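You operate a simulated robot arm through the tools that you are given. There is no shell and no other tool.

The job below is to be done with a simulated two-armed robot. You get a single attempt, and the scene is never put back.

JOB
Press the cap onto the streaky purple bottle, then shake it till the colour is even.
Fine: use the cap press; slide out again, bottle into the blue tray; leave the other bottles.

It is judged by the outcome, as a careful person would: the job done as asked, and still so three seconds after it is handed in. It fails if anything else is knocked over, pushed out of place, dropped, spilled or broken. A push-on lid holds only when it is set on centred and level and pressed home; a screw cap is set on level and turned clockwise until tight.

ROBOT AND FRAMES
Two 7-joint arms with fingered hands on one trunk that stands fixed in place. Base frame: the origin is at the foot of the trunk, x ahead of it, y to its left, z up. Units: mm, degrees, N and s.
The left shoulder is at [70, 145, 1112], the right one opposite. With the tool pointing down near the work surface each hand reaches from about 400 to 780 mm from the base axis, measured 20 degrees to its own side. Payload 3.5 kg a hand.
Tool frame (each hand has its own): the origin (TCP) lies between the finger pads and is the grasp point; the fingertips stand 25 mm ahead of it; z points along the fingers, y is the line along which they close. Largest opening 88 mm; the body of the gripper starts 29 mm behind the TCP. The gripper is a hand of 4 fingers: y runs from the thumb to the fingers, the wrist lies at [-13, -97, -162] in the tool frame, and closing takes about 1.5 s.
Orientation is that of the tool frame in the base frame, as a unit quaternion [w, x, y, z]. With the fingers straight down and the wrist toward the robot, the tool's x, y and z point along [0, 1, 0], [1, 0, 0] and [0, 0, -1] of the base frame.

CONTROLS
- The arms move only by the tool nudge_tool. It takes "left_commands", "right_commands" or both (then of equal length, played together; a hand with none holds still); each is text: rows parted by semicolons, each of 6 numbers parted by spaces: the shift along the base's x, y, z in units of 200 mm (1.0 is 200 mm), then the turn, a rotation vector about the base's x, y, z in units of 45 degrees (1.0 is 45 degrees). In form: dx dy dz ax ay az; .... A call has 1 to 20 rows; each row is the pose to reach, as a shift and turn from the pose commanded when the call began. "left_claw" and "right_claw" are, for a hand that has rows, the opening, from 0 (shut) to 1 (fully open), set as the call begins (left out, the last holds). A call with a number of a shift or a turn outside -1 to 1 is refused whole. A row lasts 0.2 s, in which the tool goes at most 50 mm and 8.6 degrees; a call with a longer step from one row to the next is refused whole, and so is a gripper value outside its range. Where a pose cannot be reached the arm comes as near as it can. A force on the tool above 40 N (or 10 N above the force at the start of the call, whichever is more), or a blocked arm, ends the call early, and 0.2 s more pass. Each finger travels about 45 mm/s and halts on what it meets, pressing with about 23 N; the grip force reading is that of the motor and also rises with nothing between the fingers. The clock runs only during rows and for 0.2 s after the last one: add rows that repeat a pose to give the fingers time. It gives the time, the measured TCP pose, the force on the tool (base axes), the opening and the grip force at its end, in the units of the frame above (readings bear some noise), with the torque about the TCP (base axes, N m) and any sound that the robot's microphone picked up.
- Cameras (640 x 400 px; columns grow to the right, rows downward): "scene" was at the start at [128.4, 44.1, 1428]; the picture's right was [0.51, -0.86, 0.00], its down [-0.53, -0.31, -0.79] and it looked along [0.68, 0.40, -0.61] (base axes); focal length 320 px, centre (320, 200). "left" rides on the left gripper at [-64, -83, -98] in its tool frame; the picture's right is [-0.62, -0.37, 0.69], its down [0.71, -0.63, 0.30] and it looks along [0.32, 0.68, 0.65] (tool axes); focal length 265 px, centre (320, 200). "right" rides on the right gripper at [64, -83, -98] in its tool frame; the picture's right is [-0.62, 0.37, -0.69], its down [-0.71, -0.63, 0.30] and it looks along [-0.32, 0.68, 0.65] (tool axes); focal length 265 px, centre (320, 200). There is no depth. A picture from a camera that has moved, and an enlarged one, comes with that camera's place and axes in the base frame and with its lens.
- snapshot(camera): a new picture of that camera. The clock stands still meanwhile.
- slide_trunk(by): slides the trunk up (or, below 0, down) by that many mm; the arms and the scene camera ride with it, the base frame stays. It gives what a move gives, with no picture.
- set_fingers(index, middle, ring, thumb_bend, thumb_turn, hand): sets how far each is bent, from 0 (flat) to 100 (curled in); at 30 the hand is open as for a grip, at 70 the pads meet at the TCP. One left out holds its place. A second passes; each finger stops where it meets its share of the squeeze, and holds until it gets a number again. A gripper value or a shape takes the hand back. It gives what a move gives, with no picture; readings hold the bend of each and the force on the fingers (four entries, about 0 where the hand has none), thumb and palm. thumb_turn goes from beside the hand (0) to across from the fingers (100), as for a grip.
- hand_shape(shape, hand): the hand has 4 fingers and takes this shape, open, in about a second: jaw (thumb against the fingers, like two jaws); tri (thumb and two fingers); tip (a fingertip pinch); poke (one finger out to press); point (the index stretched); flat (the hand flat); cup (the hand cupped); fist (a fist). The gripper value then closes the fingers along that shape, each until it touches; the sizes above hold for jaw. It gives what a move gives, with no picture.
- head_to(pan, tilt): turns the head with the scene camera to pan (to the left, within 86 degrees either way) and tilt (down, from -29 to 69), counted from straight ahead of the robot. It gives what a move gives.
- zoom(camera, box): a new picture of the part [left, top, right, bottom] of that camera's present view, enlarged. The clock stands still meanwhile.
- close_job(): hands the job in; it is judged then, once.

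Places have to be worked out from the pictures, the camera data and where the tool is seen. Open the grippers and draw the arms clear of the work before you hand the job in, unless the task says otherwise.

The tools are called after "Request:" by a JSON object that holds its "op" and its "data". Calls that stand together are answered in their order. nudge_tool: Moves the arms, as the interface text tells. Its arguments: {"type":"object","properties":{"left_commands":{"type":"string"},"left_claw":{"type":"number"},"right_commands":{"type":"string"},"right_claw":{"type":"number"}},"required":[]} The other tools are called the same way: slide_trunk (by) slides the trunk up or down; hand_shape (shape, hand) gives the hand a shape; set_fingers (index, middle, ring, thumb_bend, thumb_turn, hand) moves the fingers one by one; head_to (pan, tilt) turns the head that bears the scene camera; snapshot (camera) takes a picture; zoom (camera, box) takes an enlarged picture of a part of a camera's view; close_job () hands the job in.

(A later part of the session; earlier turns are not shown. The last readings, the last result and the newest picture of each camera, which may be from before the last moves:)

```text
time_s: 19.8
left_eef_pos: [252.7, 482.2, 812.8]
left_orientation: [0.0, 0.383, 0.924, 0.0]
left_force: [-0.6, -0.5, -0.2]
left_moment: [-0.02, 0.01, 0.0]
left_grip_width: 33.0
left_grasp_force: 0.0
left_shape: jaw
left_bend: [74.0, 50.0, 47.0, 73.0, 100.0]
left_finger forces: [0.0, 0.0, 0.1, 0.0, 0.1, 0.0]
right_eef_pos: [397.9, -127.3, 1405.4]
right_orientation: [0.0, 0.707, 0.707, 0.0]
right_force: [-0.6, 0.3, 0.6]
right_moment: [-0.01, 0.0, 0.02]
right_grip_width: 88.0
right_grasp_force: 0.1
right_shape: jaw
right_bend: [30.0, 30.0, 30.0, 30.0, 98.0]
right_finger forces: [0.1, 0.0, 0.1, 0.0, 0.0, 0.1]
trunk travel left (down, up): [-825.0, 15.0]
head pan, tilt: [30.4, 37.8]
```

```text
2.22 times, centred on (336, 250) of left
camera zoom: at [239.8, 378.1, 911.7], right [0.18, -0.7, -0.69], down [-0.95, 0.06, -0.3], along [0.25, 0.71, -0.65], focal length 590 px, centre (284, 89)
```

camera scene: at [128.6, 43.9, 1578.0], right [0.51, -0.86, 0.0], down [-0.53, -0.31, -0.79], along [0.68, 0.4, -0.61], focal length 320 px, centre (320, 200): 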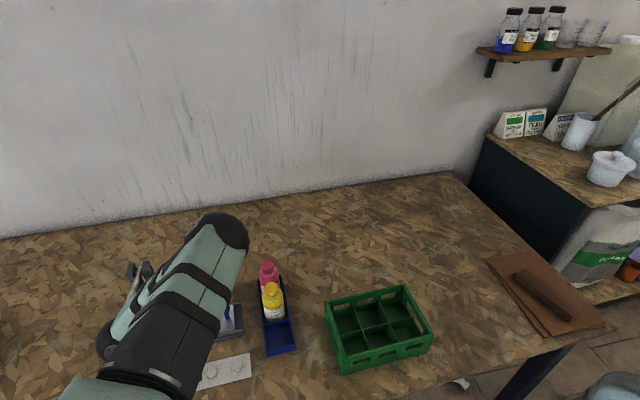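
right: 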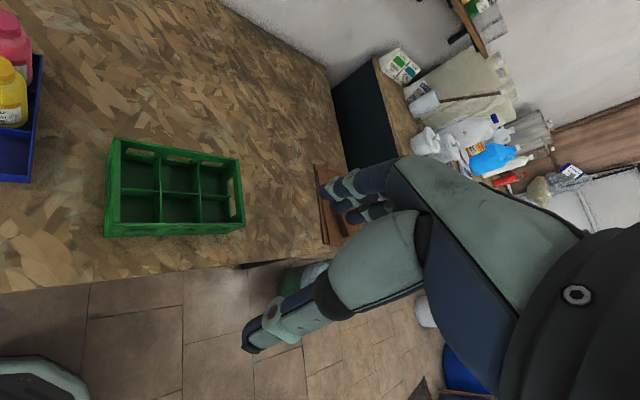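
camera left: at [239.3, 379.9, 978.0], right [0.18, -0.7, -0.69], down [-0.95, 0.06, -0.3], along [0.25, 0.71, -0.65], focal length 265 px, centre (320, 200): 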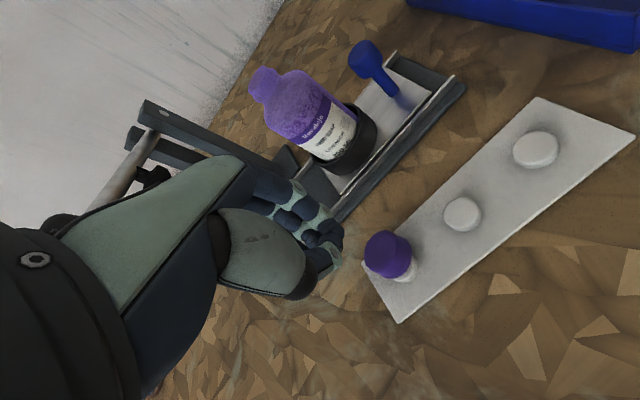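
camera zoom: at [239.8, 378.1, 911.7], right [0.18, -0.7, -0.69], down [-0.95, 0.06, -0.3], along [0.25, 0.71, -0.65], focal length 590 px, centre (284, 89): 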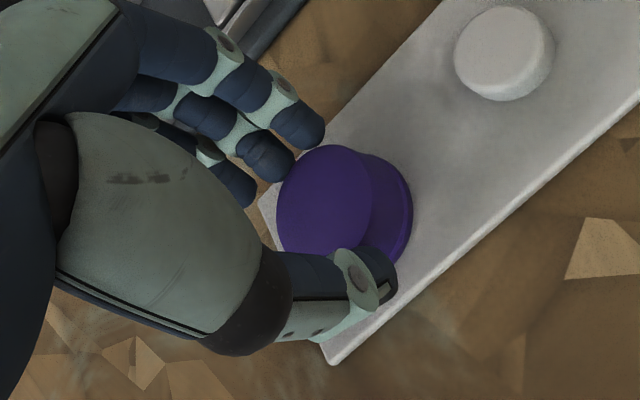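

The cap has dropped back over the stud and looks level again. Now gripping it here (tips about 6 mm above the mat) and checking the forces.

Request:
{"op": "nudge_tool", "data": {"left_commands": "0 0 0 0 0 0; 0 0 0 0 0 0; 0 0 0 0 0 0; 0 0 0 0 0 0; 0 0 0 0 0 0", "left_claw": 0.0}}

Request:
{"op": "zoom", "data": {"camera": "left", "box": [260, 180, 388, 290]}}

```text
time_s: 20.9
left_eef_pos: [252.2, 479.9, 813.4]
left_orientation: [0.001, 0.383, 0.924, 0.001]
left_force: [1.6, 1.0, 19.8]
left_moment: [0.05, -0.08, 0.08]
left_grip_width: 24.2
left_grasp_force: 22.5
left_shape: jaw
left_bend: [74.0, 52.0, 60.0, 77.0, 100.0]
left_finger forces: [15.8, 7.3, 0.0, 0.1, 23.5, 0.1]
right_eef_pos: [395.9, -129.7, 1405.4]
right_orientation: [0.0, 0.707, 0.708, 0.001]
right_force: [0.2, -0.2, -0.1]
right_moment: [0.0, -0.03, 0.0]
right_grip_width: 87.9
right_grasp_force: 0.1
right_shape: jaw
right_bend: [30.0, 30.0, 30.0, 30.0, 98.0]
right_finger forces: [0.0, 0.2, 0.1, 0.0, 0.0, 0.0]
trunk travel left (down, up): [-825.0, 15.0]
head pan, tilt: [30.4, 37.8]
```

```text
3.64 times, centred on (324, 235) of left
camera zoom: at [239.1, 376.8, 913.0], right [0.18, -0.7, -0.69], down [-0.95, 0.06, -0.31], along [0.26, 0.71, -0.65], focal length 965 px, centre (306, 73)
```

zoom: 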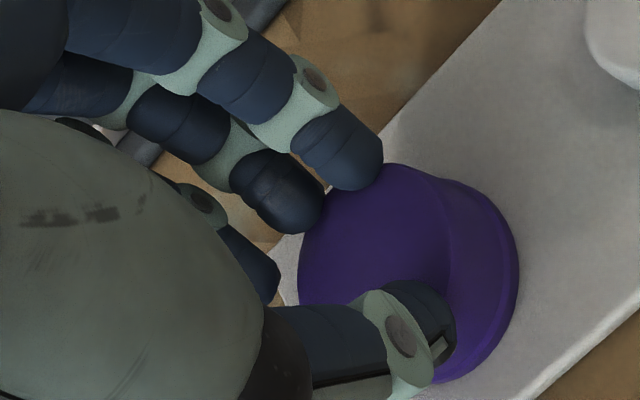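

The tool is pushed up 20 N while gripping: the rounded finger tips are only catching the cap's upper rim. I'll open a little, go lower until just above the mat, and grip again.

Request:
{"op": "nudge_tool", "data": {"left_commands": "0 0 0 0 0 0; 0 0 0 0 0 0; 0 0 0 0 0 0; 0 0 0 0 0 0", "left_claw": 0.6}}

Request:
{"op": "nudge_tool", "data": {"left_commands": "0 0 -0.01 0 0 0; 0 0 -0.02 0 0 0; 0 0 -0.03 0 0 0; 0 0 -0.03 0 0 0"}}

Request:
{"op": "zoom", "data": {"camera": "left", "box": [260, 180, 388, 290]}}

```text
time_s: 21.9
left_eef_pos: [252.8, 481.6, 812.9]
left_orientation: [-0.001, 0.382, 0.924, -0.001]
left_force: [0.0, 0.5, -0.1]
left_moment: [0.0, -0.04, 0.02]
left_grip_width: 52.8
left_grasp_force: 0.1
left_shape: jaw
left_bend: [29.0, 41.0, 37.0, 65.0, 100.0]
left_finger forces: [0.0, 0.0, 0.0, 0.0, 0.0, 0.1]
right_eef_pos: [397.0, -127.1, 1404.4]
right_orientation: [0.0, 0.707, 0.707, -0.001]
right_force: [-1.3, -0.6, -1.0]
right_moment: [0.01, 0.03, 0.0]
right_grip_width: 87.9
right_grasp_force: 0.1
right_shape: jaw
right_bend: [30.0, 30.0, 30.0, 30.0, 98.0]
right_finger forces: [0.0, 0.1, 0.0, 0.0, 0.0, 0.0]
trunk travel left (down, up): [-825.0, 15.0]
head pan, tilt: [30.4, 37.8]
```

```text
time_s: 22.9
left_eef_pos: [253.0, 483.5, 805.7]
left_orientation: [0.001, 0.382, 0.924, 0.0]
left_force: [0.7, 0.4, -0.6]
left_moment: [-0.01, -0.02, 0.0]
left_grip_width: 52.6
left_grasp_force: 0.0
left_shape: jaw
left_bend: [29.0, 41.0, 37.0, 65.0, 100.0]
left_finger forces: [0.0, 0.0, 0.0, 0.0, 0.0, 0.0]
right_eef_pos: [397.7, -126.9, 1406.5]
right_orientation: [0.0, 0.707, 0.707, 0.0]
right_force: [-0.1, 0.3, -0.1]
right_moment: [0.0, 0.02, -0.03]
right_grip_width: 87.9
right_grasp_force: 0.1
right_shape: jaw
right_bend: [30.0, 30.0, 30.0, 30.0, 98.0]
right_finger forces: [0.0, 0.1, 0.1, 0.1, 0.0, 0.0]
trunk travel left (down, up): [-825.0, 15.0]
head pan, tilt: [30.4, 37.8]
```

```text
3.64 times, centred on (324, 235) of left
camera zoom: at [238.9, 379.0, 905.1], right [0.18, -0.7, -0.69], down [-0.95, 0.06, -0.3], along [0.25, 0.71, -0.65], focal length 965 px, centre (306, 73)
```

zoom: 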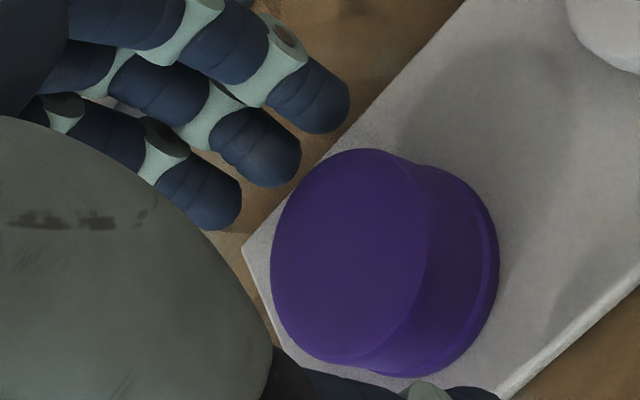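

Still no contact at z≈805.5. Lowering 2 mm at a time, watching the force.

Request:
{"op": "nudge_tool", "data": {"left_commands": "0 0 -0.01 0 0 0; 0 0 -0.01 0 0 0"}}

Request:
{"op": "nudge_tool", "data": {"left_commands": "0 0 -0.01 0 0 0; 0 0 -0.01 0 0 0"}}

```text
time_s: 23.6
left_eef_pos: [253.2, 484.1, 803.5]
left_orientation: [0.0, 0.383, 0.924, 0.0]
left_force: [0.3, -1.0, -0.2]
left_moment: [0.0, -0.02, -0.03]
left_grip_width: 52.2
left_grasp_force: 0.0
left_shape: jaw
left_bend: [29.0, 41.0, 37.0, 65.0, 100.0]
left_finger forces: [0.1, 0.0, 0.0, 0.0, 0.0, 0.0]
right_eef_pos: [397.0, -127.1, 1406.3]
right_orientation: [0.0, 0.707, 0.707, 0.0]
right_force: [0.4, 0.7, 0.2]
right_moment: [-0.02, 0.02, 0.01]
right_grip_width: 88.0
right_grasp_force: 0.0
right_shape: jaw
right_bend: [30.0, 30.0, 30.0, 30.0, 98.0]
right_finger forces: [0.0, 0.0, 0.1, 0.0, 0.0, 0.0]
trunk travel left (down, up): [-825.0, 15.0]
head pan, tilt: [30.4, 37.8]
```

```text
time_s: 24.1
left_eef_pos: [253.5, 484.1, 801.8]
left_orientation: [0.001, 0.382, 0.924, 0.0]
left_force: [1.1, -0.3, 0.8]
left_moment: [-0.01, -0.01, 0.0]
left_grip_width: 52.6
left_grasp_force: 0.0
left_shape: jaw
left_bend: [29.0, 41.0, 37.0, 65.0, 100.0]
left_finger forces: [0.0, 0.0, 0.0, 0.0, 0.1, 0.1]
right_eef_pos: [397.4, -125.8, 1404.9]
right_orientation: [0.0, 0.707, 0.707, -0.001]
right_force: [0.0, -0.7, 0.3]
right_moment: [0.02, -0.04, 0.01]
right_grip_width: 88.0
right_grasp_force: 0.2
right_shape: jaw
right_bend: [30.0, 30.0, 30.0, 30.0, 98.0]
right_finger forces: [0.0, 0.0, 0.0, 0.0, 0.0, 0.0]
trunk travel left (down, up): [-825.0, 15.0]
head pan, tilt: [30.4, 37.8]
```

Still free at z≈801.5, so the mat lies lower than I estimated. Continuing down in small steps.

Request:
{"op": "nudge_tool", "data": {"left_commands": "0 0 -0.01 0 0 0; 0 0 -0.01 0 0 0"}}

Request:
{"op": "nudge_tool", "data": {"left_commands": "0 0 -0.01 0 0 0; 0 0 -0.01 0 0 0"}}

Request:
{"op": "zoom", "data": {"camera": "left", "box": [240, 180, 400, 300]}}

```text
time_s: 24.8
left_eef_pos: [252.2, 482.3, 801.0]
left_orientation: [0.0, 0.383, 0.924, 0.0]
left_force: [-0.7, 0.5, 0.1]
left_moment: [-0.02, -0.01, -0.01]
left_grip_width: 52.3
left_grasp_force: 0.0
left_shape: jaw
left_bend: [29.0, 41.0, 37.0, 65.0, 100.0]
left_finger forces: [0.0, 0.1, 0.0, 0.0, 0.0, 0.1]
right_eef_pos: [397.6, -126.3, 1404.3]
right_orientation: [-0.001, 0.708, 0.706, 0.0]
right_force: [-0.5, -0.3, 0.0]
right_moment: [0.01, 0.03, -0.02]
right_grip_width: 87.8
right_grasp_force: 0.0
right_shape: jaw
right_bend: [30.0, 30.0, 30.0, 30.0, 98.0]
right_finger forces: [0.1, 0.1, 0.1, 0.0, 0.1, 0.0]
trunk travel left (down, up): [-825.0, 15.0]
head pan, tilt: [30.4, 37.8]
```

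```text
time_s: 25.4
left_eef_pos: [253.4, 484.3, 799.8]
left_orientation: [0.0, 0.383, 0.924, 0.001]
left_force: [0.4, 1.6, 7.0]
left_moment: [0.19, -0.14, 0.0]
left_grip_width: 53.0
left_grasp_force: 0.0
left_shape: jaw
left_bend: [29.0, 40.0, 37.0, 65.0, 100.0]
left_finger forces: [0.0, 6.6, 0.1, 0.0, 0.0, 0.1]
right_eef_pos: [396.7, -127.3, 1405.4]
right_orientation: [0.0, 0.707, 0.707, 0.0]
right_force: [0.4, 0.3, 0.0]
right_moment: [-0.04, -0.01, 0.03]
right_grip_width: 87.8
right_grasp_force: 0.0
right_shape: jaw
right_bend: [30.0, 30.0, 30.0, 30.0, 98.0]
right_finger forces: [0.1, 0.0, 0.0, 0.0, 0.1, 0.1]
trunk travel left (down, up): [-825.0, 15.0]
head pan, tilt: [30.4, 37.8]
```

```text
3.33 times, centred on (320, 240) of left
camera zoom: at [238.7, 379.3, 898.0], right [0.18, -0.7, -0.69], down [-0.95, 0.06, -0.3], along [0.25, 0.71, -0.65], focal length 885 px, centre (320, 67)
```

zoom: 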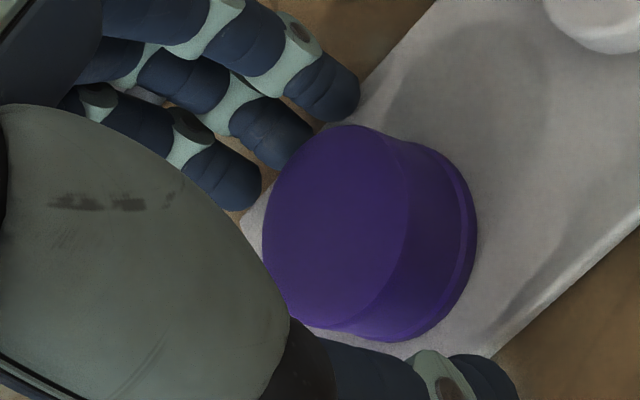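

Middle finger touched the mat at z≈798.5, so the mat top is near z 773 and the cap spans about 773–788. Raising 3 mm and closing on the cap.

Request:
{"op": "nudge_tool", "data": {"left_commands": "0 0 0.015 0 0 0; 0 0 0.015 0 0 0"}}

Request:
{"op": "nudge_tool", "data": {"left_commands": "0 0 0 0 0 0; 0 0 0 0 0 0; 0 0 0 0 0 0; 0 0 0 0 0 0; 0 0 0 0 0 0; 0 0 0 0 0 0", "left_claw": 0.0}}

Request:
{"op": "zoom", "data": {"camera": "left", "box": [240, 180, 400, 300]}}

```text
time_s: 25.9
left_eef_pos: [251.9, 485.6, 800.7]
left_orientation: [-0.002, 0.383, 0.924, -0.001]
left_force: [-0.1, -0.7, 0.3]
left_moment: [0.03, 0.0, 0.0]
left_grip_width: 52.6
left_grasp_force: 0.1
left_shape: jaw
left_bend: [29.0, 40.0, 37.0, 65.0, 100.0]
left_finger forces: [0.1, 0.0, 0.1, 0.0, 0.0, 0.1]
right_eef_pos: [396.9, -127.7, 1404.8]
right_orientation: [-0.001, 0.707, 0.707, 0.0]
right_force: [-0.5, 1.2, 0.2]
right_moment: [0.01, 0.01, 0.01]
right_grip_width: 87.7
right_grasp_force: 0.0
right_shape: jaw
right_bend: [30.0, 30.0, 30.0, 30.0, 98.0]
right_finger forces: [0.0, 0.0, 0.1, 0.1, 0.0, 0.0]
trunk travel left (down, up): [-825.0, 15.0]
head pan, tilt: [30.4, 37.8]
```

```text
time_s: 27.4
left_eef_pos: [253.3, 484.2, 801.6]
left_orientation: [0.0, 0.383, 0.924, 0.001]
left_force: [-1.6, 0.3, -0.2]
left_moment: [-0.01, 0.01, -0.03]
left_grip_width: 28.5
left_grasp_force: 22.4
left_shape: jaw
left_bend: [74.0, 52.0, 58.0, 74.0, 100.0]
left_finger forces: [13.0, 6.6, 0.0, 0.0, 19.2, 0.0]
right_eef_pos: [396.6, -128.0, 1404.9]
right_orientation: [0.0, 0.707, 0.707, 0.0]
right_force: [0.3, 0.3, 0.2]
right_moment: [0.02, 0.01, -0.01]
right_grip_width: 87.6
right_grasp_force: 0.0
right_shape: jaw
right_bend: [30.0, 30.0, 30.0, 30.0, 98.0]
right_finger forces: [0.0, 0.0, 0.0, 0.0, 0.0, 0.0]
trunk travel left (down, up): [-825.0, 15.0]
head pan, tilt: [30.4, 37.8]
```

```text
3.33 times, centred on (320, 240) of left
camera zoom: at [238.9, 379.9, 900.6], right [0.18, -0.7, -0.69], down [-0.95, 0.06, -0.3], along [0.25, 0.71, -0.65], focal length 885 px, centre (320, 67)
```

zoom: 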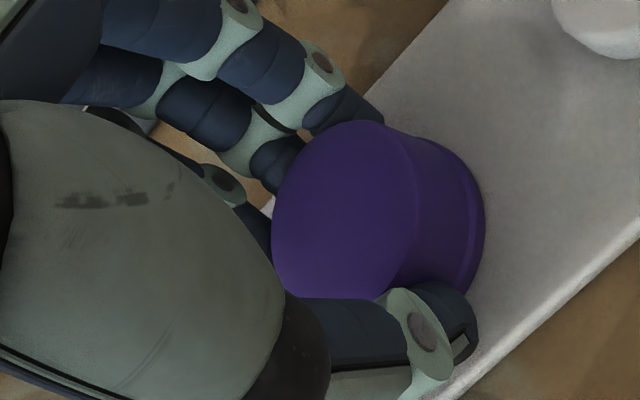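

A proper side grip this time, with no upward push and 28.5 mm width. Lifting 20 mm slowly and checking.

Request:
{"op": "nudge_tool", "data": {"left_commands": "0 0 0.02 0 0 0; 0 0 0.04 0 0 0; 0 0 0.06 0 0 0; 0 0 0.08 0 0 0; 0 0 0.1 0 0 0; 0 0 0.1 0 0 0"}}

Request:
{"op": "zoom", "data": {"camera": "left", "box": [260, 190, 420, 310]}}

```text
time_s: 28.8
left_eef_pos: [253.0, 482.9, 821.1]
left_orientation: [0.001, 0.383, 0.924, 0.0]
left_force: [-0.4, 0.1, 0.5]
left_moment: [0.01, 0.01, 0.02]
left_grip_width: 28.5
left_grasp_force: 22.6
left_shape: jaw
left_bend: [74.0, 52.0, 58.0, 74.0, 100.0]
left_finger forces: [13.0, 6.7, 0.1, 0.0, 19.3, 0.0]
right_eef_pos: [397.6, -126.9, 1405.2]
right_orientation: [0.0, 0.707, 0.707, 0.0]
right_force: [-0.2, -0.2, 1.3]
right_moment: [0.0, -0.03, 0.0]
right_grip_width: 87.7
right_grasp_force: 0.0
right_shape: jaw
right_bend: [30.0, 30.0, 30.0, 30.0, 98.0]
right_finger forces: [0.1, 0.0, 0.1, 0.1, 0.1, 0.0]
trunk travel left (down, up): [-825.0, 15.0]
head pan, tilt: [30.4, 37.8]
```

```text
3.33 times, centred on (340, 250) of left
camera zoom: at [239.3, 379.6, 919.8], right [0.18, -0.7, -0.69], down [-0.95, 0.06, -0.3], along [0.25, 0.71, -0.65], focal length 885 px, centre (253, 33)
```

zoom: 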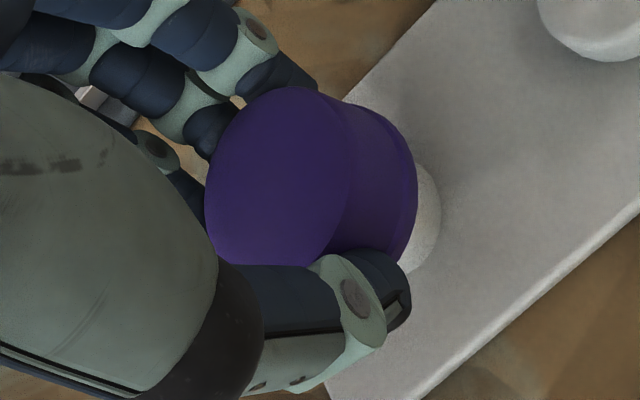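

The cap is held level and clear of its stud. I'll move it away from the lever ball first, then up to about z 975.

Request:
{"op": "nudge_tool", "data": {"left_commands": "0.095 -0.0975 0.02 0 0 0; 0.19 -0.195 0.05 0 0 0; 0.19 -0.195 0.2 0 0 0; 0.19 -0.195 0.35 0 0 0; 0.19 -0.195 0.5 0 0 0; 0.19 -0.195 0.65 0 0 0; 0.19 -0.195 0.77 0 0 0; 0.19 -0.195 0.77 0 0 0"}}

Request:
{"op": "snapshot", "data": {"camera": "left"}}

Request:
{"op": "snapshot", "data": {"camera": "scene"}}

```text
time_s: 30.6
left_eef_pos: [290.4, 444.0, 976.9]
left_orientation: [0.0, 0.383, 0.924, -0.001]
left_force: [-0.3, 0.3, -0.1]
left_moment: [-0.01, 0.03, 0.0]
left_grip_width: 28.6
left_grasp_force: 23.3
left_shape: jaw
left_bend: [74.0, 53.0, 58.0, 75.0, 100.0]
left_finger forces: [13.2, 6.8, 0.0, 0.0, 19.3, 0.0]
right_eef_pos: [397.3, -127.6, 1404.2]
right_orientation: [0.0, 0.707, 0.707, 0.0]
right_force: [-0.1, -0.2, 0.3]
right_moment: [-0.02, 0.0, -0.01]
right_grip_width: 87.9
right_grasp_force: 0.0
right_shape: jaw
right_bend: [30.0, 30.0, 30.0, 30.0, 98.0]
right_finger forces: [0.0, 0.1, 0.0, 0.0, 0.0, 0.1]
trunk travel left (down, up): [-825.0, 15.0]
head pan, tilt: [30.4, 37.8]
```

```text
taken
camera left: at [276.3, 339.7, 1075.2], right [0.18, -0.7, -0.69], down [-0.95, 0.06, -0.3], along [0.25, 0.71, -0.65], focal length 265 px, centre (320, 200)
```

left: 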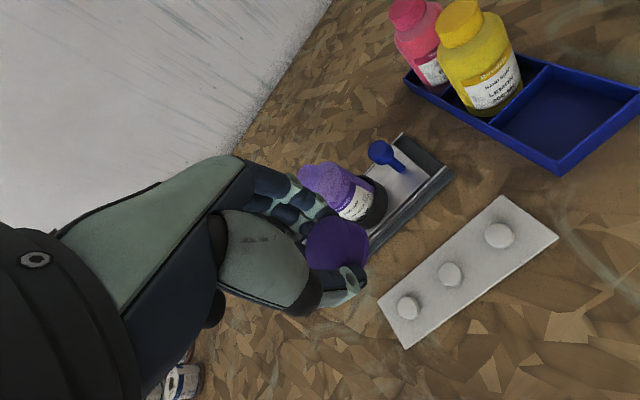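

```text
taken
camera scene: at [128.9, 44.4, 1577.9], right [0.51, -0.86, 0.0], down [-0.53, -0.31, -0.79], along [0.68, 0.4, -0.61], focal length 320 px, centre (320, 200)
```

scene: 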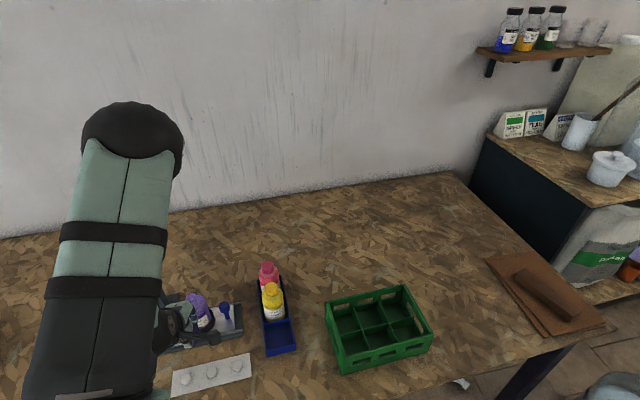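

The cap is safely in hand and the scene camera can see the bottle again. Zooming in on the bottle neck from both cameras to triangulate it.

Request:
{"op": "zoom", "data": {"camera": "scene", "box": [170, 280, 250, 340]}}

Request:
{"op": "zoom", "data": {"camera": "left", "box": [280, 130, 408, 230]}}

```text
6.67 times, centred on (210, 310) of scene
camera zoom: at [128.9, 44.4, 1577.9], right [0.51, -0.86, 0.0], down [-0.53, -0.31, -0.79], along [0.68, 0.4, -0.61], focal length 2133 px, centre (1053, -533)
```

zoom: 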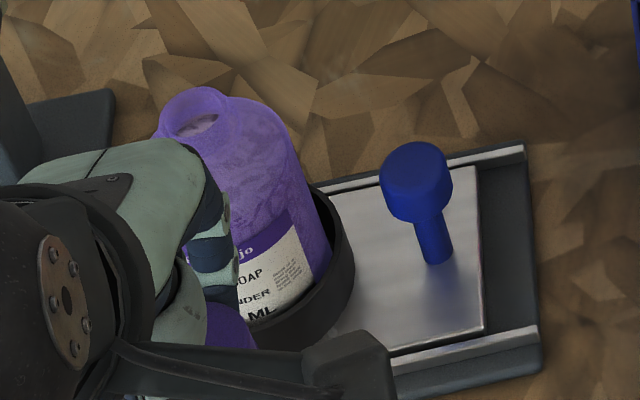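

```text
4.00 times, centred on (344, 180) of left
camera zoom: at [276.3, 339.7, 1075.2], right [0.18, -0.7, -0.69], down [-0.95, 0.06, -0.3], along [0.25, 0.71, -0.65], focal length 1062 px, centre (224, 280)
```

zoom: 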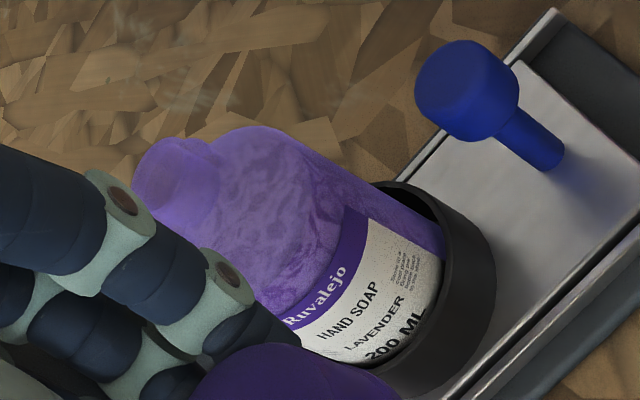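

Three left-camera views agree that the neck top is at about (371.8, 557.6, 903.6), so the cap (bottom ~28 mm below the TCP) can hover there. Moving across to TCP about (368,552,960).

Request:
{"op": "nudge_tool", "data": {"left_commands": "0.095 0.135 -0.02 0 0 0; 0.19 0.27 -0.04 0 0 0; 0.285 0.405 -0.06 0 0 0; 0.385 0.5425 -0.078 0 0 0; 0.385 0.5425 -0.078 0 0 0"}}

Request:
{"op": "snapshot", "data": {"camera": "left"}}

Request:
{"op": "snapshot", "data": {"camera": "scene"}}

```text
time_s: 31.8
left_eef_pos: [368.0, 553.1, 959.4]
left_orientation: [0.001, 0.382, 0.924, 0.0]
left_force: [0.1, 0.1, 1.1]
left_moment: [-0.02, -0.01, 0.05]
left_grip_width: 28.2
left_grasp_force: 23.2
left_shape: jaw
left_bend: [74.0, 53.0, 58.0, 75.0, 100.0]
left_finger forces: [13.3, 6.7, 0.1, 0.1, 19.2, 0.0]
right_eef_pos: [396.9, -126.3, 1405.4]
right_orientation: [0.0, 0.707, 0.707, -0.001]
right_force: [-0.6, 0.7, 0.1]
right_moment: [-0.02, -0.01, 0.01]
right_grip_width: 87.7
right_grasp_force: 0.0
right_shape: jaw
right_bend: [30.0, 30.0, 30.0, 30.0, 98.0]
right_finger forces: [0.0, 0.0, 0.0, 0.0, 0.0, 0.1]
trunk travel left (down, up): [-825.0, 15.0]
head pan, tilt: [30.4, 37.8]
```

```text
taken
camera left: at [354.7, 448.8, 1058.6], right [0.18, -0.7, -0.69], down [-0.95, 0.06, -0.3], along [0.25, 0.71, -0.65], focal length 265 px, centre (320, 200)
```

left: 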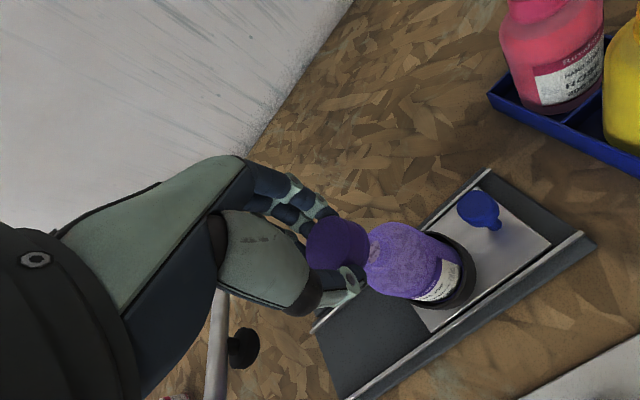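

```text
taken
camera scene: at [128.4, 43.9, 1578.0], right [0.51, -0.86, 0.0], down [-0.53, -0.31, -0.79], along [0.68, 0.4, -0.61], focal length 320 px, centre (320, 200)
```

scene: 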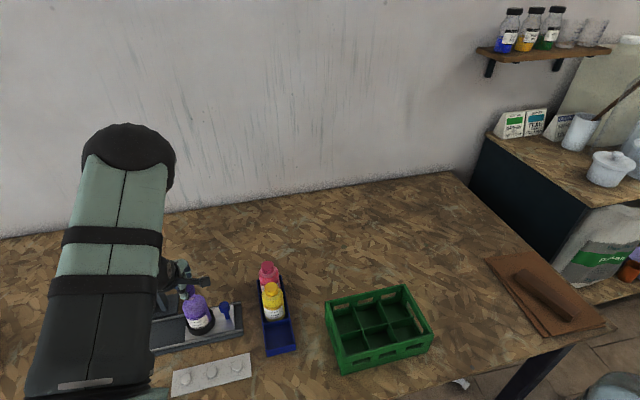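

Both cameras now see the bottle and the held cap. Zooming in from each to judge the offset between cap and neck.

Request:
{"op": "zoom", "data": {"camera": "left", "box": [290, 200, 418, 300]}}

Request:
{"op": "zoom", "data": {"camera": "scene", "box": [160, 255, 240, 315]}}

```text
4.00 times, centred on (354, 250) of left
camera zoom: at [354.7, 448.8, 1058.6], right [0.18, -0.7, -0.69], down [-0.95, 0.06, -0.3], along [0.25, 0.71, -0.65], focal length 1062 px, centre (184, 0)
```

zoom: 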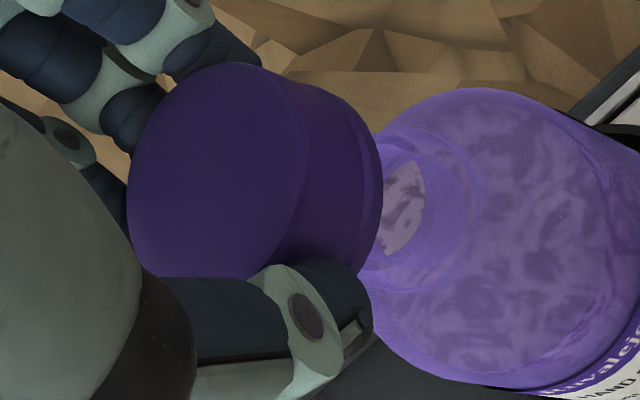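

```text
6.67 times, centred on (200, 285) of scene
camera zoom: at [128.4, 43.9, 1578.0], right [0.51, -0.86, 0.0], down [-0.53, -0.31, -0.79], along [0.68, 0.4, -0.61], focal length 2133 px, centre (1120, -367)
```

zoom: 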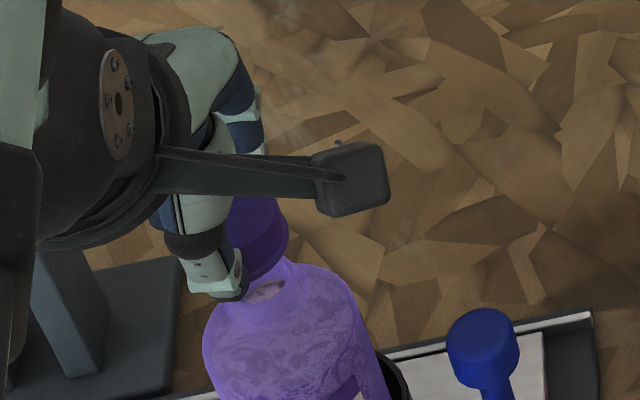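

Need finer views of the cap edge and neck rim from both cameras.

Request:
{"op": "zoom", "data": {"camera": "scene", "box": [180, 278, 212, 302]}}

Request:
{"op": "zoom", "data": {"camera": "left", "box": [350, 220, 414, 270]}}

```text
16.00 times, centred on (196, 290) of scene
camera zoom: at [128.4, 43.9, 1578.0], right [0.51, -0.86, 0.0], down [-0.53, -0.31, -0.79], along [0.68, 0.4, -0.61], focal length 5120 px, centre (2304, -1240)
```

zoom: 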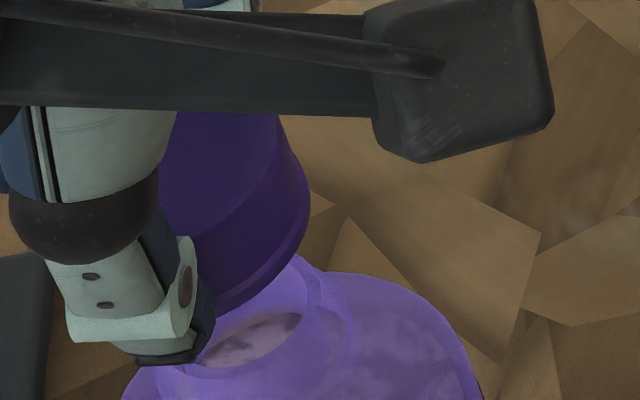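

```text
8.00 times, centred on (382, 245) of left
camera zoom: at [354.7, 448.8, 1058.6], right [0.18, -0.7, -0.69], down [-0.95, 0.06, -0.3], along [0.25, 0.71, -0.65], focal length 2123 px, centre (-176, -160)
```

zoom: 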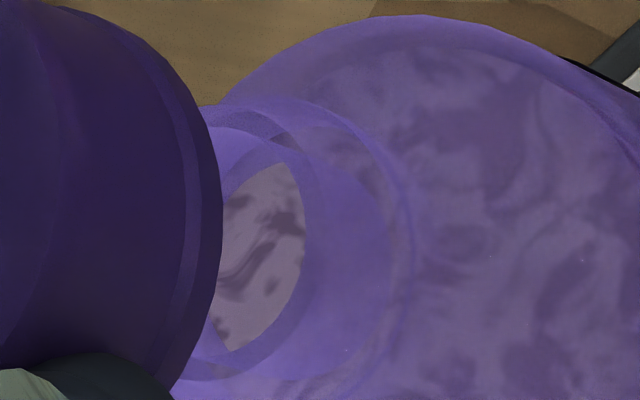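

From the two views the cap sits about (−3,−4) mm off the neck axis with its bottom about 25 mm above the rim. Correcting that and lowering 18 mm for a closer comparison.

Request:
{"op": "nudge_tool", "data": {"left_commands": "0.0155 0.021 -0.03 0 0 0; 0.0155 0.021 -0.06 0 0 0; 0.0155 0.021 -0.09 0 0 0; 0.0155 0.021 -0.09 0 0 0"}}

Request:
{"op": "zoom", "data": {"camera": "left", "box": [300, 210, 396, 285]}}

Request:
{"op": "zoom", "data": {"camera": "scene", "box": [182, 278, 214, 302]}}

```text
time_s: 32.8
left_eef_pos: [371.5, 558.3, 941.3]
left_orientation: [0.0, 0.383, 0.924, 0.0]
left_force: [-0.5, 0.7, 0.3]
left_moment: [0.01, 0.01, 0.02]
left_grip_width: 28.2
left_grasp_force: 22.8
left_shape: jaw
left_bend: [74.0, 53.0, 58.0, 75.0, 100.0]
left_finger forces: [13.3, 6.7, 0.1, 0.0, 19.2, 0.0]
right_eef_pos: [397.7, -126.1, 1405.1]
right_orientation: [0.0, 0.707, 0.708, -0.001]
right_force: [0.8, -0.2, 0.6]
right_moment: [0.0, -0.01, 0.03]
right_grip_width: 87.9
right_grasp_force: 0.0
right_shape: jaw
right_bend: [30.0, 30.0, 30.0, 30.0, 98.0]
right_finger forces: [0.0, 0.0, 0.1, 0.0, 0.0, 0.0]
trunk travel left (down, up): [-825.0, 15.0]
head pan, tilt: [30.4, 37.8]
```

```text
5.33 times, centred on (348, 248) of left
camera zoom: at [357.4, 453.9, 1040.9], right [0.18, -0.7, -0.69], down [-0.95, 0.06, -0.3], along [0.25, 0.71, -0.65], focal length 1416 px, centre (171, -53)
```

zoom: 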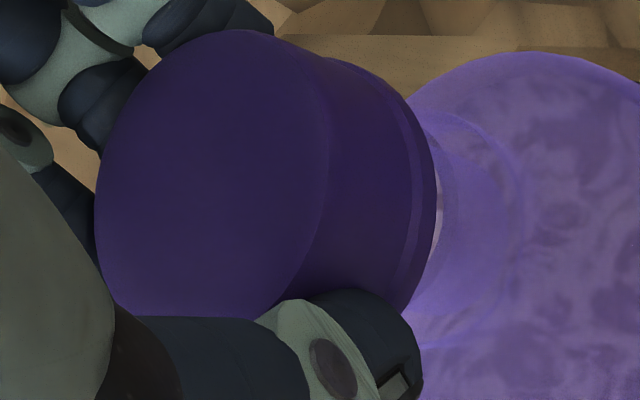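

```text
16.00 times, centred on (198, 290) of scene
camera zoom: at [128.5, 44.3, 1578.0], right [0.51, -0.86, 0.0], down [-0.53, -0.31, -0.79], along [0.68, 0.4, -0.61], focal length 5120 px, centre (2272, -1240)
```

zoom: 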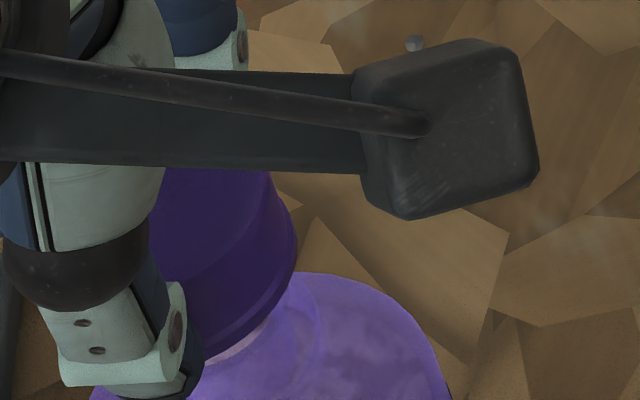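

Combining height-independent measurements, the cap is about 1.4 mm off toward (+x,−y). Correcting by (−1,+1) mm and lowering another 7 mm.

Request:
{"op": "nudge_tool", "data": {"left_commands": "-0.005 0.005 -0.015 0 0 0; -0.005 0.005 -0.035 0 0 0; -0.005 0.005 -0.035 0 0 0"}}

Request:
{"op": "zoom", "data": {"camera": "left", "box": [300, 200, 396, 275]}}

Request:
{"op": "zoom", "data": {"camera": "scene", "box": [182, 284, 214, 308]}}

```text
time_s: 33.5
left_eef_pos: [370.4, 558.1, 934.4]
left_orientation: [0.001, 0.383, 0.924, -0.001]
left_force: [0.1, 0.6, -0.7]
left_moment: [0.0, 0.02, 0.01]
left_grip_width: 28.5
left_grasp_force: 22.8
left_shape: jaw
left_bend: [74.0, 53.0, 58.0, 75.0, 100.0]
left_finger forces: [13.3, 6.8, 0.0, 0.0, 19.1, 0.1]
right_eef_pos: [397.3, -126.9, 1404.6]
right_orientation: [0.0, 0.707, 0.707, 0.0]
right_force: [0.1, 0.1, -0.9]
right_moment: [0.03, -0.01, 0.0]
right_grip_width: 87.7
right_grasp_force: 0.1
right_shape: jaw
right_bend: [30.0, 30.0, 30.0, 30.0, 98.0]
right_finger forces: [0.0, 0.1, 0.1, 0.0, 0.0, 0.1]
trunk travel left (down, up): [-825.0, 15.0]
head pan, tilt: [30.4, 37.8]
```

```text
5.33 times, centred on (348, 238) of left
camera zoom: at [356.0, 453.9, 1034.0], right [0.18, -0.7, -0.69], down [-0.95, 0.06, -0.3], along [0.25, 0.71, -0.65], focal length 1416 px, centre (171, 0)
```

zoom: 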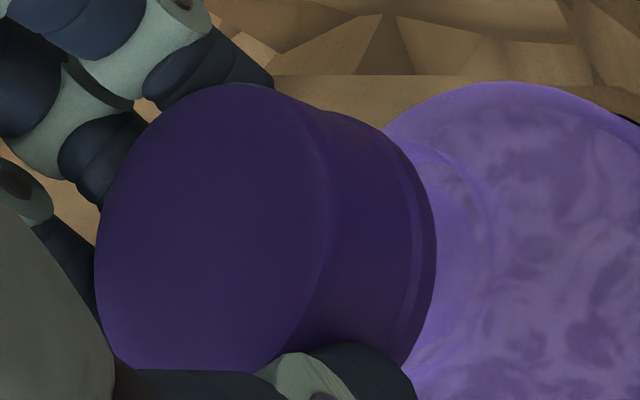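

```text
16.00 times, centred on (198, 296) of scene
camera zoom: at [128.4, 44.0, 1578.0], right [0.51, -0.86, 0.0], down [-0.53, -0.31, -0.79], along [0.68, 0.4, -0.61], focal length 5120 px, centre (2272, -1336)
```

zoom: 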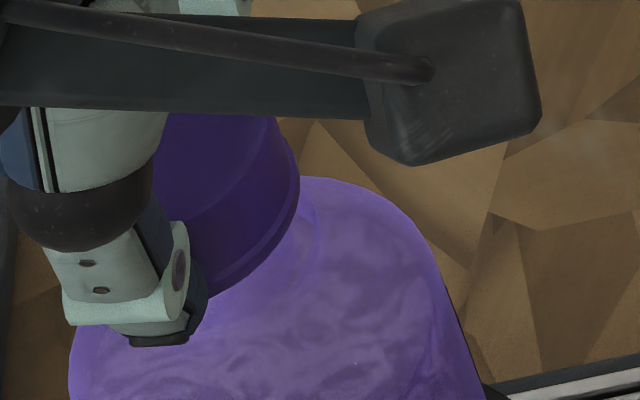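

Looks well lined up in both views. Lowering in 2 mm steps while watching the contact force.

Request:
{"op": "nudge_tool", "data": {"left_commands": "0 0 -0.005 0 0 0; 0 0 -0.01 0 0 0; 0 0 -0.01 0 0 0"}}

Request:
{"op": "nudge_tool", "data": {"left_commands": "0 0 -0.005 0 0 0; 0 0 -0.01 0 0 0; 0 0 -0.01 0 0 0"}}

```text
time_s: 34.4
left_eef_pos: [370.6, 558.0, 932.9]
left_orientation: [0.0, 0.383, 0.924, 0.001]
left_force: [0.0, 0.2, -0.1]
left_moment: [-0.03, 0.0, 0.01]
left_grip_width: 28.4
left_grasp_force: 22.9
left_shape: jaw
left_bend: [74.0, 53.0, 58.0, 75.0, 100.0]
left_finger forces: [13.3, 6.7, 0.0, 0.0, 19.2, 0.0]
right_eef_pos: [396.2, -127.0, 1404.9]
right_orientation: [0.0, 0.707, 0.707, 0.0]
right_force: [0.1, -0.4, 0.4]
right_moment: [-0.02, -0.04, 0.0]
right_grip_width: 88.1
right_grasp_force: 0.1
right_shape: jaw
right_bend: [30.0, 30.0, 30.0, 30.0, 98.0]
right_finger forces: [0.0, 0.1, 0.0, 0.1, 0.0, 0.1]
trunk travel left (down, up): [-825.0, 15.0]
head pan, tilt: [30.4, 37.8]
```

```text
time_s: 35.1
left_eef_pos: [369.9, 558.6, 930.1]
left_orientation: [0.0, 0.382, 0.924, 0.0]
left_force: [0.4, -0.2, -0.2]
left_moment: [0.02, -0.01, 0.0]
left_grip_width: 28.5
left_grasp_force: 23.1
left_shape: jaw
left_bend: [74.0, 53.0, 58.0, 75.0, 100.0]
left_finger forces: [13.3, 6.7, 0.1, 0.0, 19.2, 0.0]
right_eef_pos: [396.6, -127.1, 1404.7]
right_orientation: [-0.001, 0.707, 0.707, 0.001]
right_force: [-0.2, 1.2, 0.5]
right_moment: [0.01, 0.0, 0.02]
right_grip_width: 87.9
right_grasp_force: 0.1
right_shape: jaw
right_bend: [30.0, 30.0, 30.0, 30.0, 98.0]
right_finger forces: [0.1, 0.0, 0.0, 0.1, 0.0, 0.0]
trunk travel left (down, up): [-825.0, 15.0]
head pan, tilt: [30.4, 37.8]
```

No contact yet; two more 2 mm steps.

Request:
{"op": "nudge_tool", "data": {"left_commands": "0 0 -0.005 0 0 0; 0 0 -0.01 0 0 0; 0 0 -0.01 0 0 0"}}

Request:
{"op": "nudge_tool", "data": {"left_commands": "0 0 -0.005 0 0 0; 0 0 -0.01 0 0 0; 0 0 -0.01 0 0 0"}}

```text
time_s: 36.0
left_eef_pos: [370.0, 557.6, 928.8]
left_orientation: [0.0, 0.382, 0.924, 0.001]
left_force: [-0.1, 0.3, -0.2]
left_moment: [0.04, -0.02, -0.02]
left_grip_width: 28.3
left_grasp_force: 22.6
left_shape: jaw
left_bend: [74.0, 53.0, 58.0, 75.0, 100.0]
left_finger forces: [13.4, 6.9, 0.1, 0.0, 19.2, 0.0]
right_eef_pos: [398.0, -127.0, 1403.4]
right_orientation: [0.0, 0.707, 0.707, 0.001]
right_force: [0.7, 0.1, 0.9]
right_moment: [0.01, -0.01, 0.01]
right_grip_width: 87.9
right_grasp_force: 0.0
right_shape: jaw
right_bend: [30.0, 30.0, 30.0, 30.0, 98.0]
right_finger forces: [0.1, 0.0, 0.0, 0.0, 0.0, 0.0]
trunk travel left (down, up): [-825.0, 15.0]
head pan, tilt: [30.4, 37.8]
```

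```text
time_s: 36.8
left_eef_pos: [369.3, 557.8, 926.7]
left_orientation: [-0.001, 0.382, 0.924, 0.0]
left_force: [0.5, -0.9, 1.3]
left_moment: [-0.03, -0.02, 0.01]
left_grip_width: 28.3
left_grasp_force: 22.4
left_shape: jaw
left_bend: [74.0, 53.0, 58.0, 75.0, 100.0]
left_finger forces: [13.7, 6.8, 0.0, 0.0, 19.3, 0.0]
right_eef_pos: [396.5, -127.3, 1405.5]
right_orientation: [0.0, 0.707, 0.708, 0.0]
right_force: [0.1, 0.2, -0.6]
right_moment: [0.01, -0.01, -0.01]
right_grip_width: 87.8
right_grasp_force: 0.1
right_shape: jaw
right_bend: [30.0, 30.0, 30.0, 30.0, 98.0]
right_finger forces: [0.1, 0.1, 0.0, 0.0, 0.1, 0.0]
trunk travel left (down, up): [-825.0, 15.0]
head pan, tilt: [30.4, 37.8]
```

Force just starting to show (1.3 N) at z≈926.9. Checking the pictures before going on.

Request:
{"op": "zoom", "data": {"camera": "left", "box": [300, 200, 396, 275]}}

Request:
{"op": "zoom", "data": {"camera": "scene", "box": [182, 284, 214, 308]}}

```text
5.33 times, centred on (348, 238) of left
camera zoom: at [356.2, 454.7, 1025.7], right [0.18, -0.7, -0.69], down [-0.95, 0.06, -0.3], along [0.25, 0.71, -0.65], focal length 1416 px, centre (171, 0)
```

zoom: 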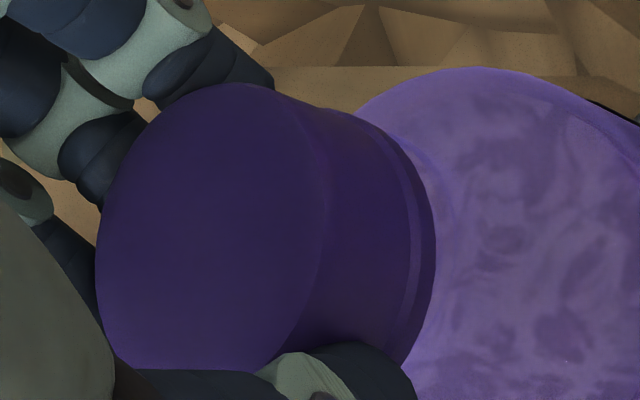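

```text
16.00 times, centred on (198, 296) of scene
camera zoom: at [128.5, 43.8, 1578.0], right [0.51, -0.86, 0.0], down [-0.53, -0.31, -0.79], along [0.68, 0.4, -0.61], focal length 5120 px, centre (2272, -1336)
```

zoom: 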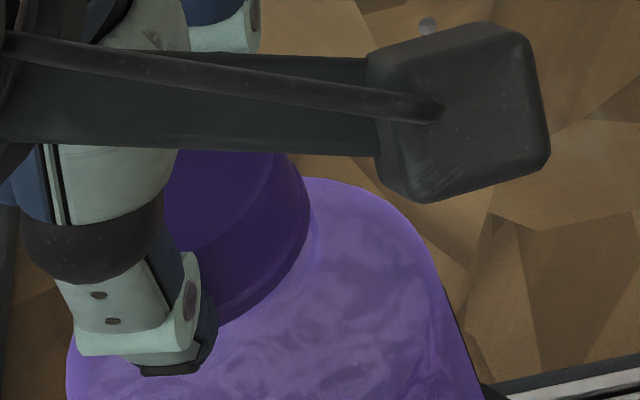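

The cap is now well over the neck in both views and the bottle hasn't shifted. Continuing gently downward.

Request:
{"op": "nudge_tool", "data": {"left_commands": "0 0 -0.005 0 0 0; 0 0 -0.01 0 0 0; 0 0 -0.01 0 0 0"}}

Request:
{"op": "nudge_tool", "data": {"left_commands": "0 0 -0.005 0 0 0; 0 0 -0.01 0 0 0; 0 0 -0.01 0 0 0"}}

```text
time_s: 37.5
left_eef_pos: [370.9, 559.1, 924.1]
left_orientation: [0.0, 0.383, 0.924, 0.001]
left_force: [0.1, 0.1, 0.6]
left_moment: [0.0, -0.01, 0.03]
left_grip_width: 28.2
left_grasp_force: 23.1
left_shape: jaw
left_bend: [74.0, 53.0, 58.0, 75.0, 100.0]
left_finger forces: [13.8, 6.7, 0.0, 0.0, 19.2, 0.0]
right_eef_pos: [397.5, -127.3, 1404.4]
right_orientation: [0.0, 0.707, 0.707, -0.001]
right_force: [-0.3, 0.3, 0.0]
right_moment: [-0.01, 0.02, -0.01]
right_grip_width: 87.8
right_grasp_force: 0.1
right_shape: jaw
right_bend: [30.0, 30.0, 30.0, 30.0, 98.0]
right_finger forces: [0.1, 0.1, 0.0, 0.1, 0.1, 0.0]
trunk travel left (down, up): [-825.0, 15.0]
head pan, tilt: [30.4, 37.8]
```

```text
time_s: 38.4
left_eef_pos: [370.6, 558.0, 921.9]
left_orientation: [0.0, 0.383, 0.924, 0.0]
left_force: [1.2, 0.1, 0.5]
left_moment: [-0.02, -0.03, -0.02]
left_grip_width: 28.3
left_grasp_force: 22.7
left_shape: jaw
left_bend: [74.0, 53.0, 58.0, 75.0, 100.0]
left_finger forces: [13.8, 6.7, 0.0, 0.0, 19.2, 0.1]
right_eef_pos: [398.0, -127.1, 1405.8]
right_orientation: [0.0, 0.707, 0.707, 0.0]
right_force: [0.2, -0.4, 0.8]
right_moment: [0.02, 0.01, 0.01]
right_grip_width: 87.9
right_grasp_force: 0.0
right_shape: jaw
right_bend: [30.0, 30.0, 30.0, 30.0, 98.0]
right_finger forces: [0.0, 0.1, 0.0, 0.0, 0.0, 0.0]
trunk travel left (down, up): [-825.0, 15.0]
head pan, tilt: [30.4, 37.8]
```

Only a slight side touch on the index finger; the cap is sliding down over the neck. Two more steps.

Request:
{"op": "nudge_tool", "data": {"left_commands": "0 0 -0.005 0 0 0; 0 0 -0.01 0 0 0; 0 0 -0.01 0 0 0"}}

Request:
{"op": "nudge_tool", "data": {"left_commands": "0 0 -0.005 0 0 0; 0 0 -0.01 0 0 0; 0 0 -0.01 0 0 0"}}

Request:
{"op": "zoom", "data": {"camera": "left", "box": [300, 200, 396, 275]}}

Request:
{"op": "zoom", "data": {"camera": "scene", "box": [182, 284, 214, 308]}}

```text
time_s: 39.1
left_eef_pos: [370.5, 558.4, 921.1]
left_orientation: [0.0, 0.382, 0.924, 0.0]
left_force: [0.2, 0.4, 0.2]
left_moment: [-0.05, -0.04, -0.04]
left_grip_width: 28.5
left_grasp_force: 22.8
left_shape: jaw
left_bend: [74.0, 53.0, 58.0, 75.0, 100.0]
left_finger forces: [13.8, 6.9, 0.1, 0.0, 19.2, 0.0]
right_eef_pos: [398.0, -126.0, 1404.9]
right_orientation: [0.001, 0.707, 0.707, 0.0]
right_force: [-0.2, 0.7, -0.3]
right_moment: [0.01, -0.01, 0.0]
right_grip_width: 87.8
right_grasp_force: 0.0
right_shape: jaw
right_bend: [30.0, 30.0, 30.0, 30.0, 98.0]
right_finger forces: [0.1, 0.0, 0.0, 0.1, 0.0, 0.1]
trunk travel left (down, up): [-825.0, 15.0]
head pan, tilt: [30.4, 37.8]
```

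```text
time_s: 40.0
left_eef_pos: [370.6, 557.1, 919.4]
left_orientation: [-0.001, 0.383, 0.924, 0.0]
left_force: [0.8, -0.8, 0.4]
left_moment: [-0.02, -0.02, 0.02]
left_grip_width: 28.5
left_grasp_force: 22.5
left_shape: jaw
left_bend: [74.0, 53.0, 58.0, 75.0, 100.0]
left_finger forces: [13.7, 6.8, 0.1, 0.1, 19.2, 0.0]
right_eef_pos: [396.6, -127.8, 1403.8]
right_orientation: [-0.001, 0.707, 0.707, 0.001]
right_force: [-0.2, 0.5, 0.5]
right_moment: [0.03, 0.01, -0.03]
right_grip_width: 87.9
right_grasp_force: 0.0
right_shape: jaw
right_bend: [30.0, 30.0, 30.0, 30.0, 98.0]
right_finger forces: [0.0, 0.0, 0.0, 0.0, 0.1, 0.0]
trunk travel left (down, up): [-825.0, 15.0]
head pan, tilt: [30.4, 37.8]
```

```text
5.33 times, centred on (348, 238) of left
camera zoom: at [356.1, 453.7, 1018.3], right [0.18, -0.7, -0.69], down [-0.95, 0.06, -0.3], along [0.25, 0.71, -0.65], focal length 1416 px, centre (171, 0)
```

zoom: 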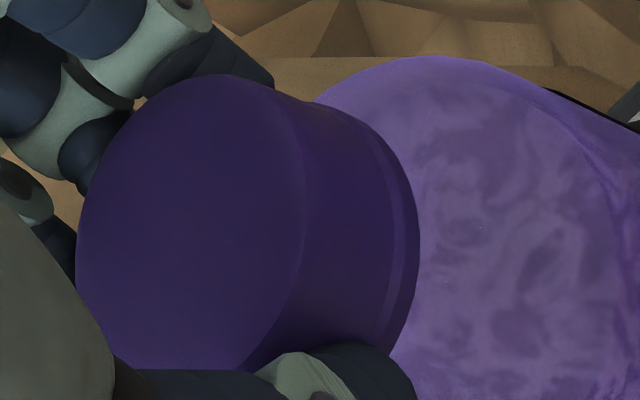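

```text
16.00 times, centred on (198, 296) of scene
camera zoom: at [128.5, 44.0, 1578.0], right [0.51, -0.86, 0.0], down [-0.53, -0.31, -0.79], along [0.68, 0.4, -0.61], focal length 5120 px, centre (2272, -1336)
```

zoom: 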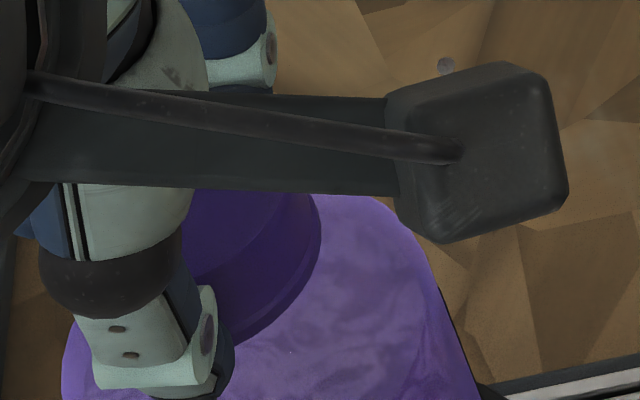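

The cap has stopped on the neck and the fingers have begun sliding down it by about 3 mm, so it's seated on the rim. I'll release it gently here and look.

Request:
{"op": "nudge_tool", "data": {"left_commands": "0 0 0 0 0 0; 0 0 0 0 0 0; 0 0 0 0 0 0; 0 0 0 0 0 0; 0 0 0 0 0 0", "left_claw": 0.65}}

Request:
{"op": "zoom", "data": {"camera": "left", "box": [260, 180, 420, 300]}}

Request:
{"op": "zoom", "data": {"camera": "scene", "box": [182, 284, 214, 308]}}

```text
time_s: 41.1
left_eef_pos: [370.3, 558.2, 919.3]
left_orientation: [-0.001, 0.383, 0.924, 0.0]
left_force: [0.3, -0.6, -0.8]
left_moment: [-0.02, 0.01, 0.0]
left_grip_width: 57.0
left_grasp_force: 0.0
left_shape: jaw
left_bend: [28.0, 39.0, 36.0, 62.0, 100.0]
left_finger forces: [0.0, 0.0, 0.1, 0.0, 0.1, 0.1]
right_eef_pos: [397.7, -126.5, 1405.4]
right_orientation: [0.0, 0.707, 0.707, 0.0]
right_force: [0.0, -0.9, 0.8]
right_moment: [0.01, 0.02, 0.03]
right_grip_width: 88.2
right_grasp_force: 0.1
right_shape: jaw
right_bend: [30.0, 30.0, 30.0, 30.0, 98.0]
right_finger forces: [0.0, 0.0, 0.0, 0.1, 0.0, 0.0]
trunk travel left (down, up): [-825.0, 15.0]
head pan, tilt: [30.4, 37.8]
```

```text
3.33 times, centred on (340, 240) of left
camera zoom: at [356.0, 453.8, 1018.3], right [0.18, -0.7, -0.69], down [-0.95, 0.06, -0.3], along [0.25, 0.71, -0.65], focal length 885 px, centre (253, 67)
```

zoom: 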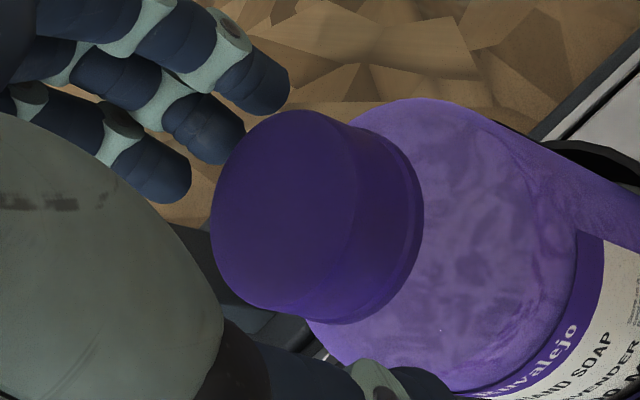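

```text
16.00 times, centred on (198, 296) of scene
camera zoom: at [128.4, 44.1, 1578.0], right [0.51, -0.86, 0.0], down [-0.53, -0.31, -0.79], along [0.68, 0.4, -0.61], focal length 5120 px, centre (2272, -1336)
```

zoom: 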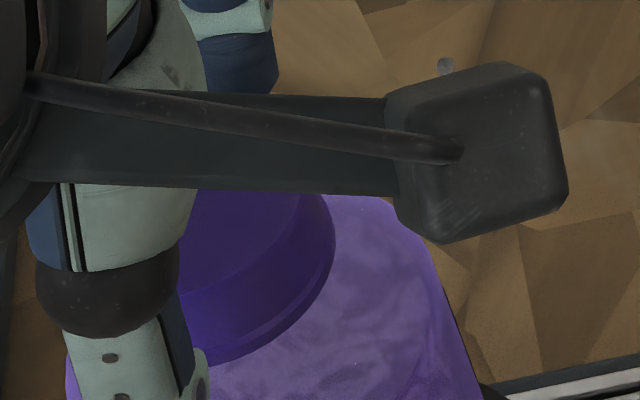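

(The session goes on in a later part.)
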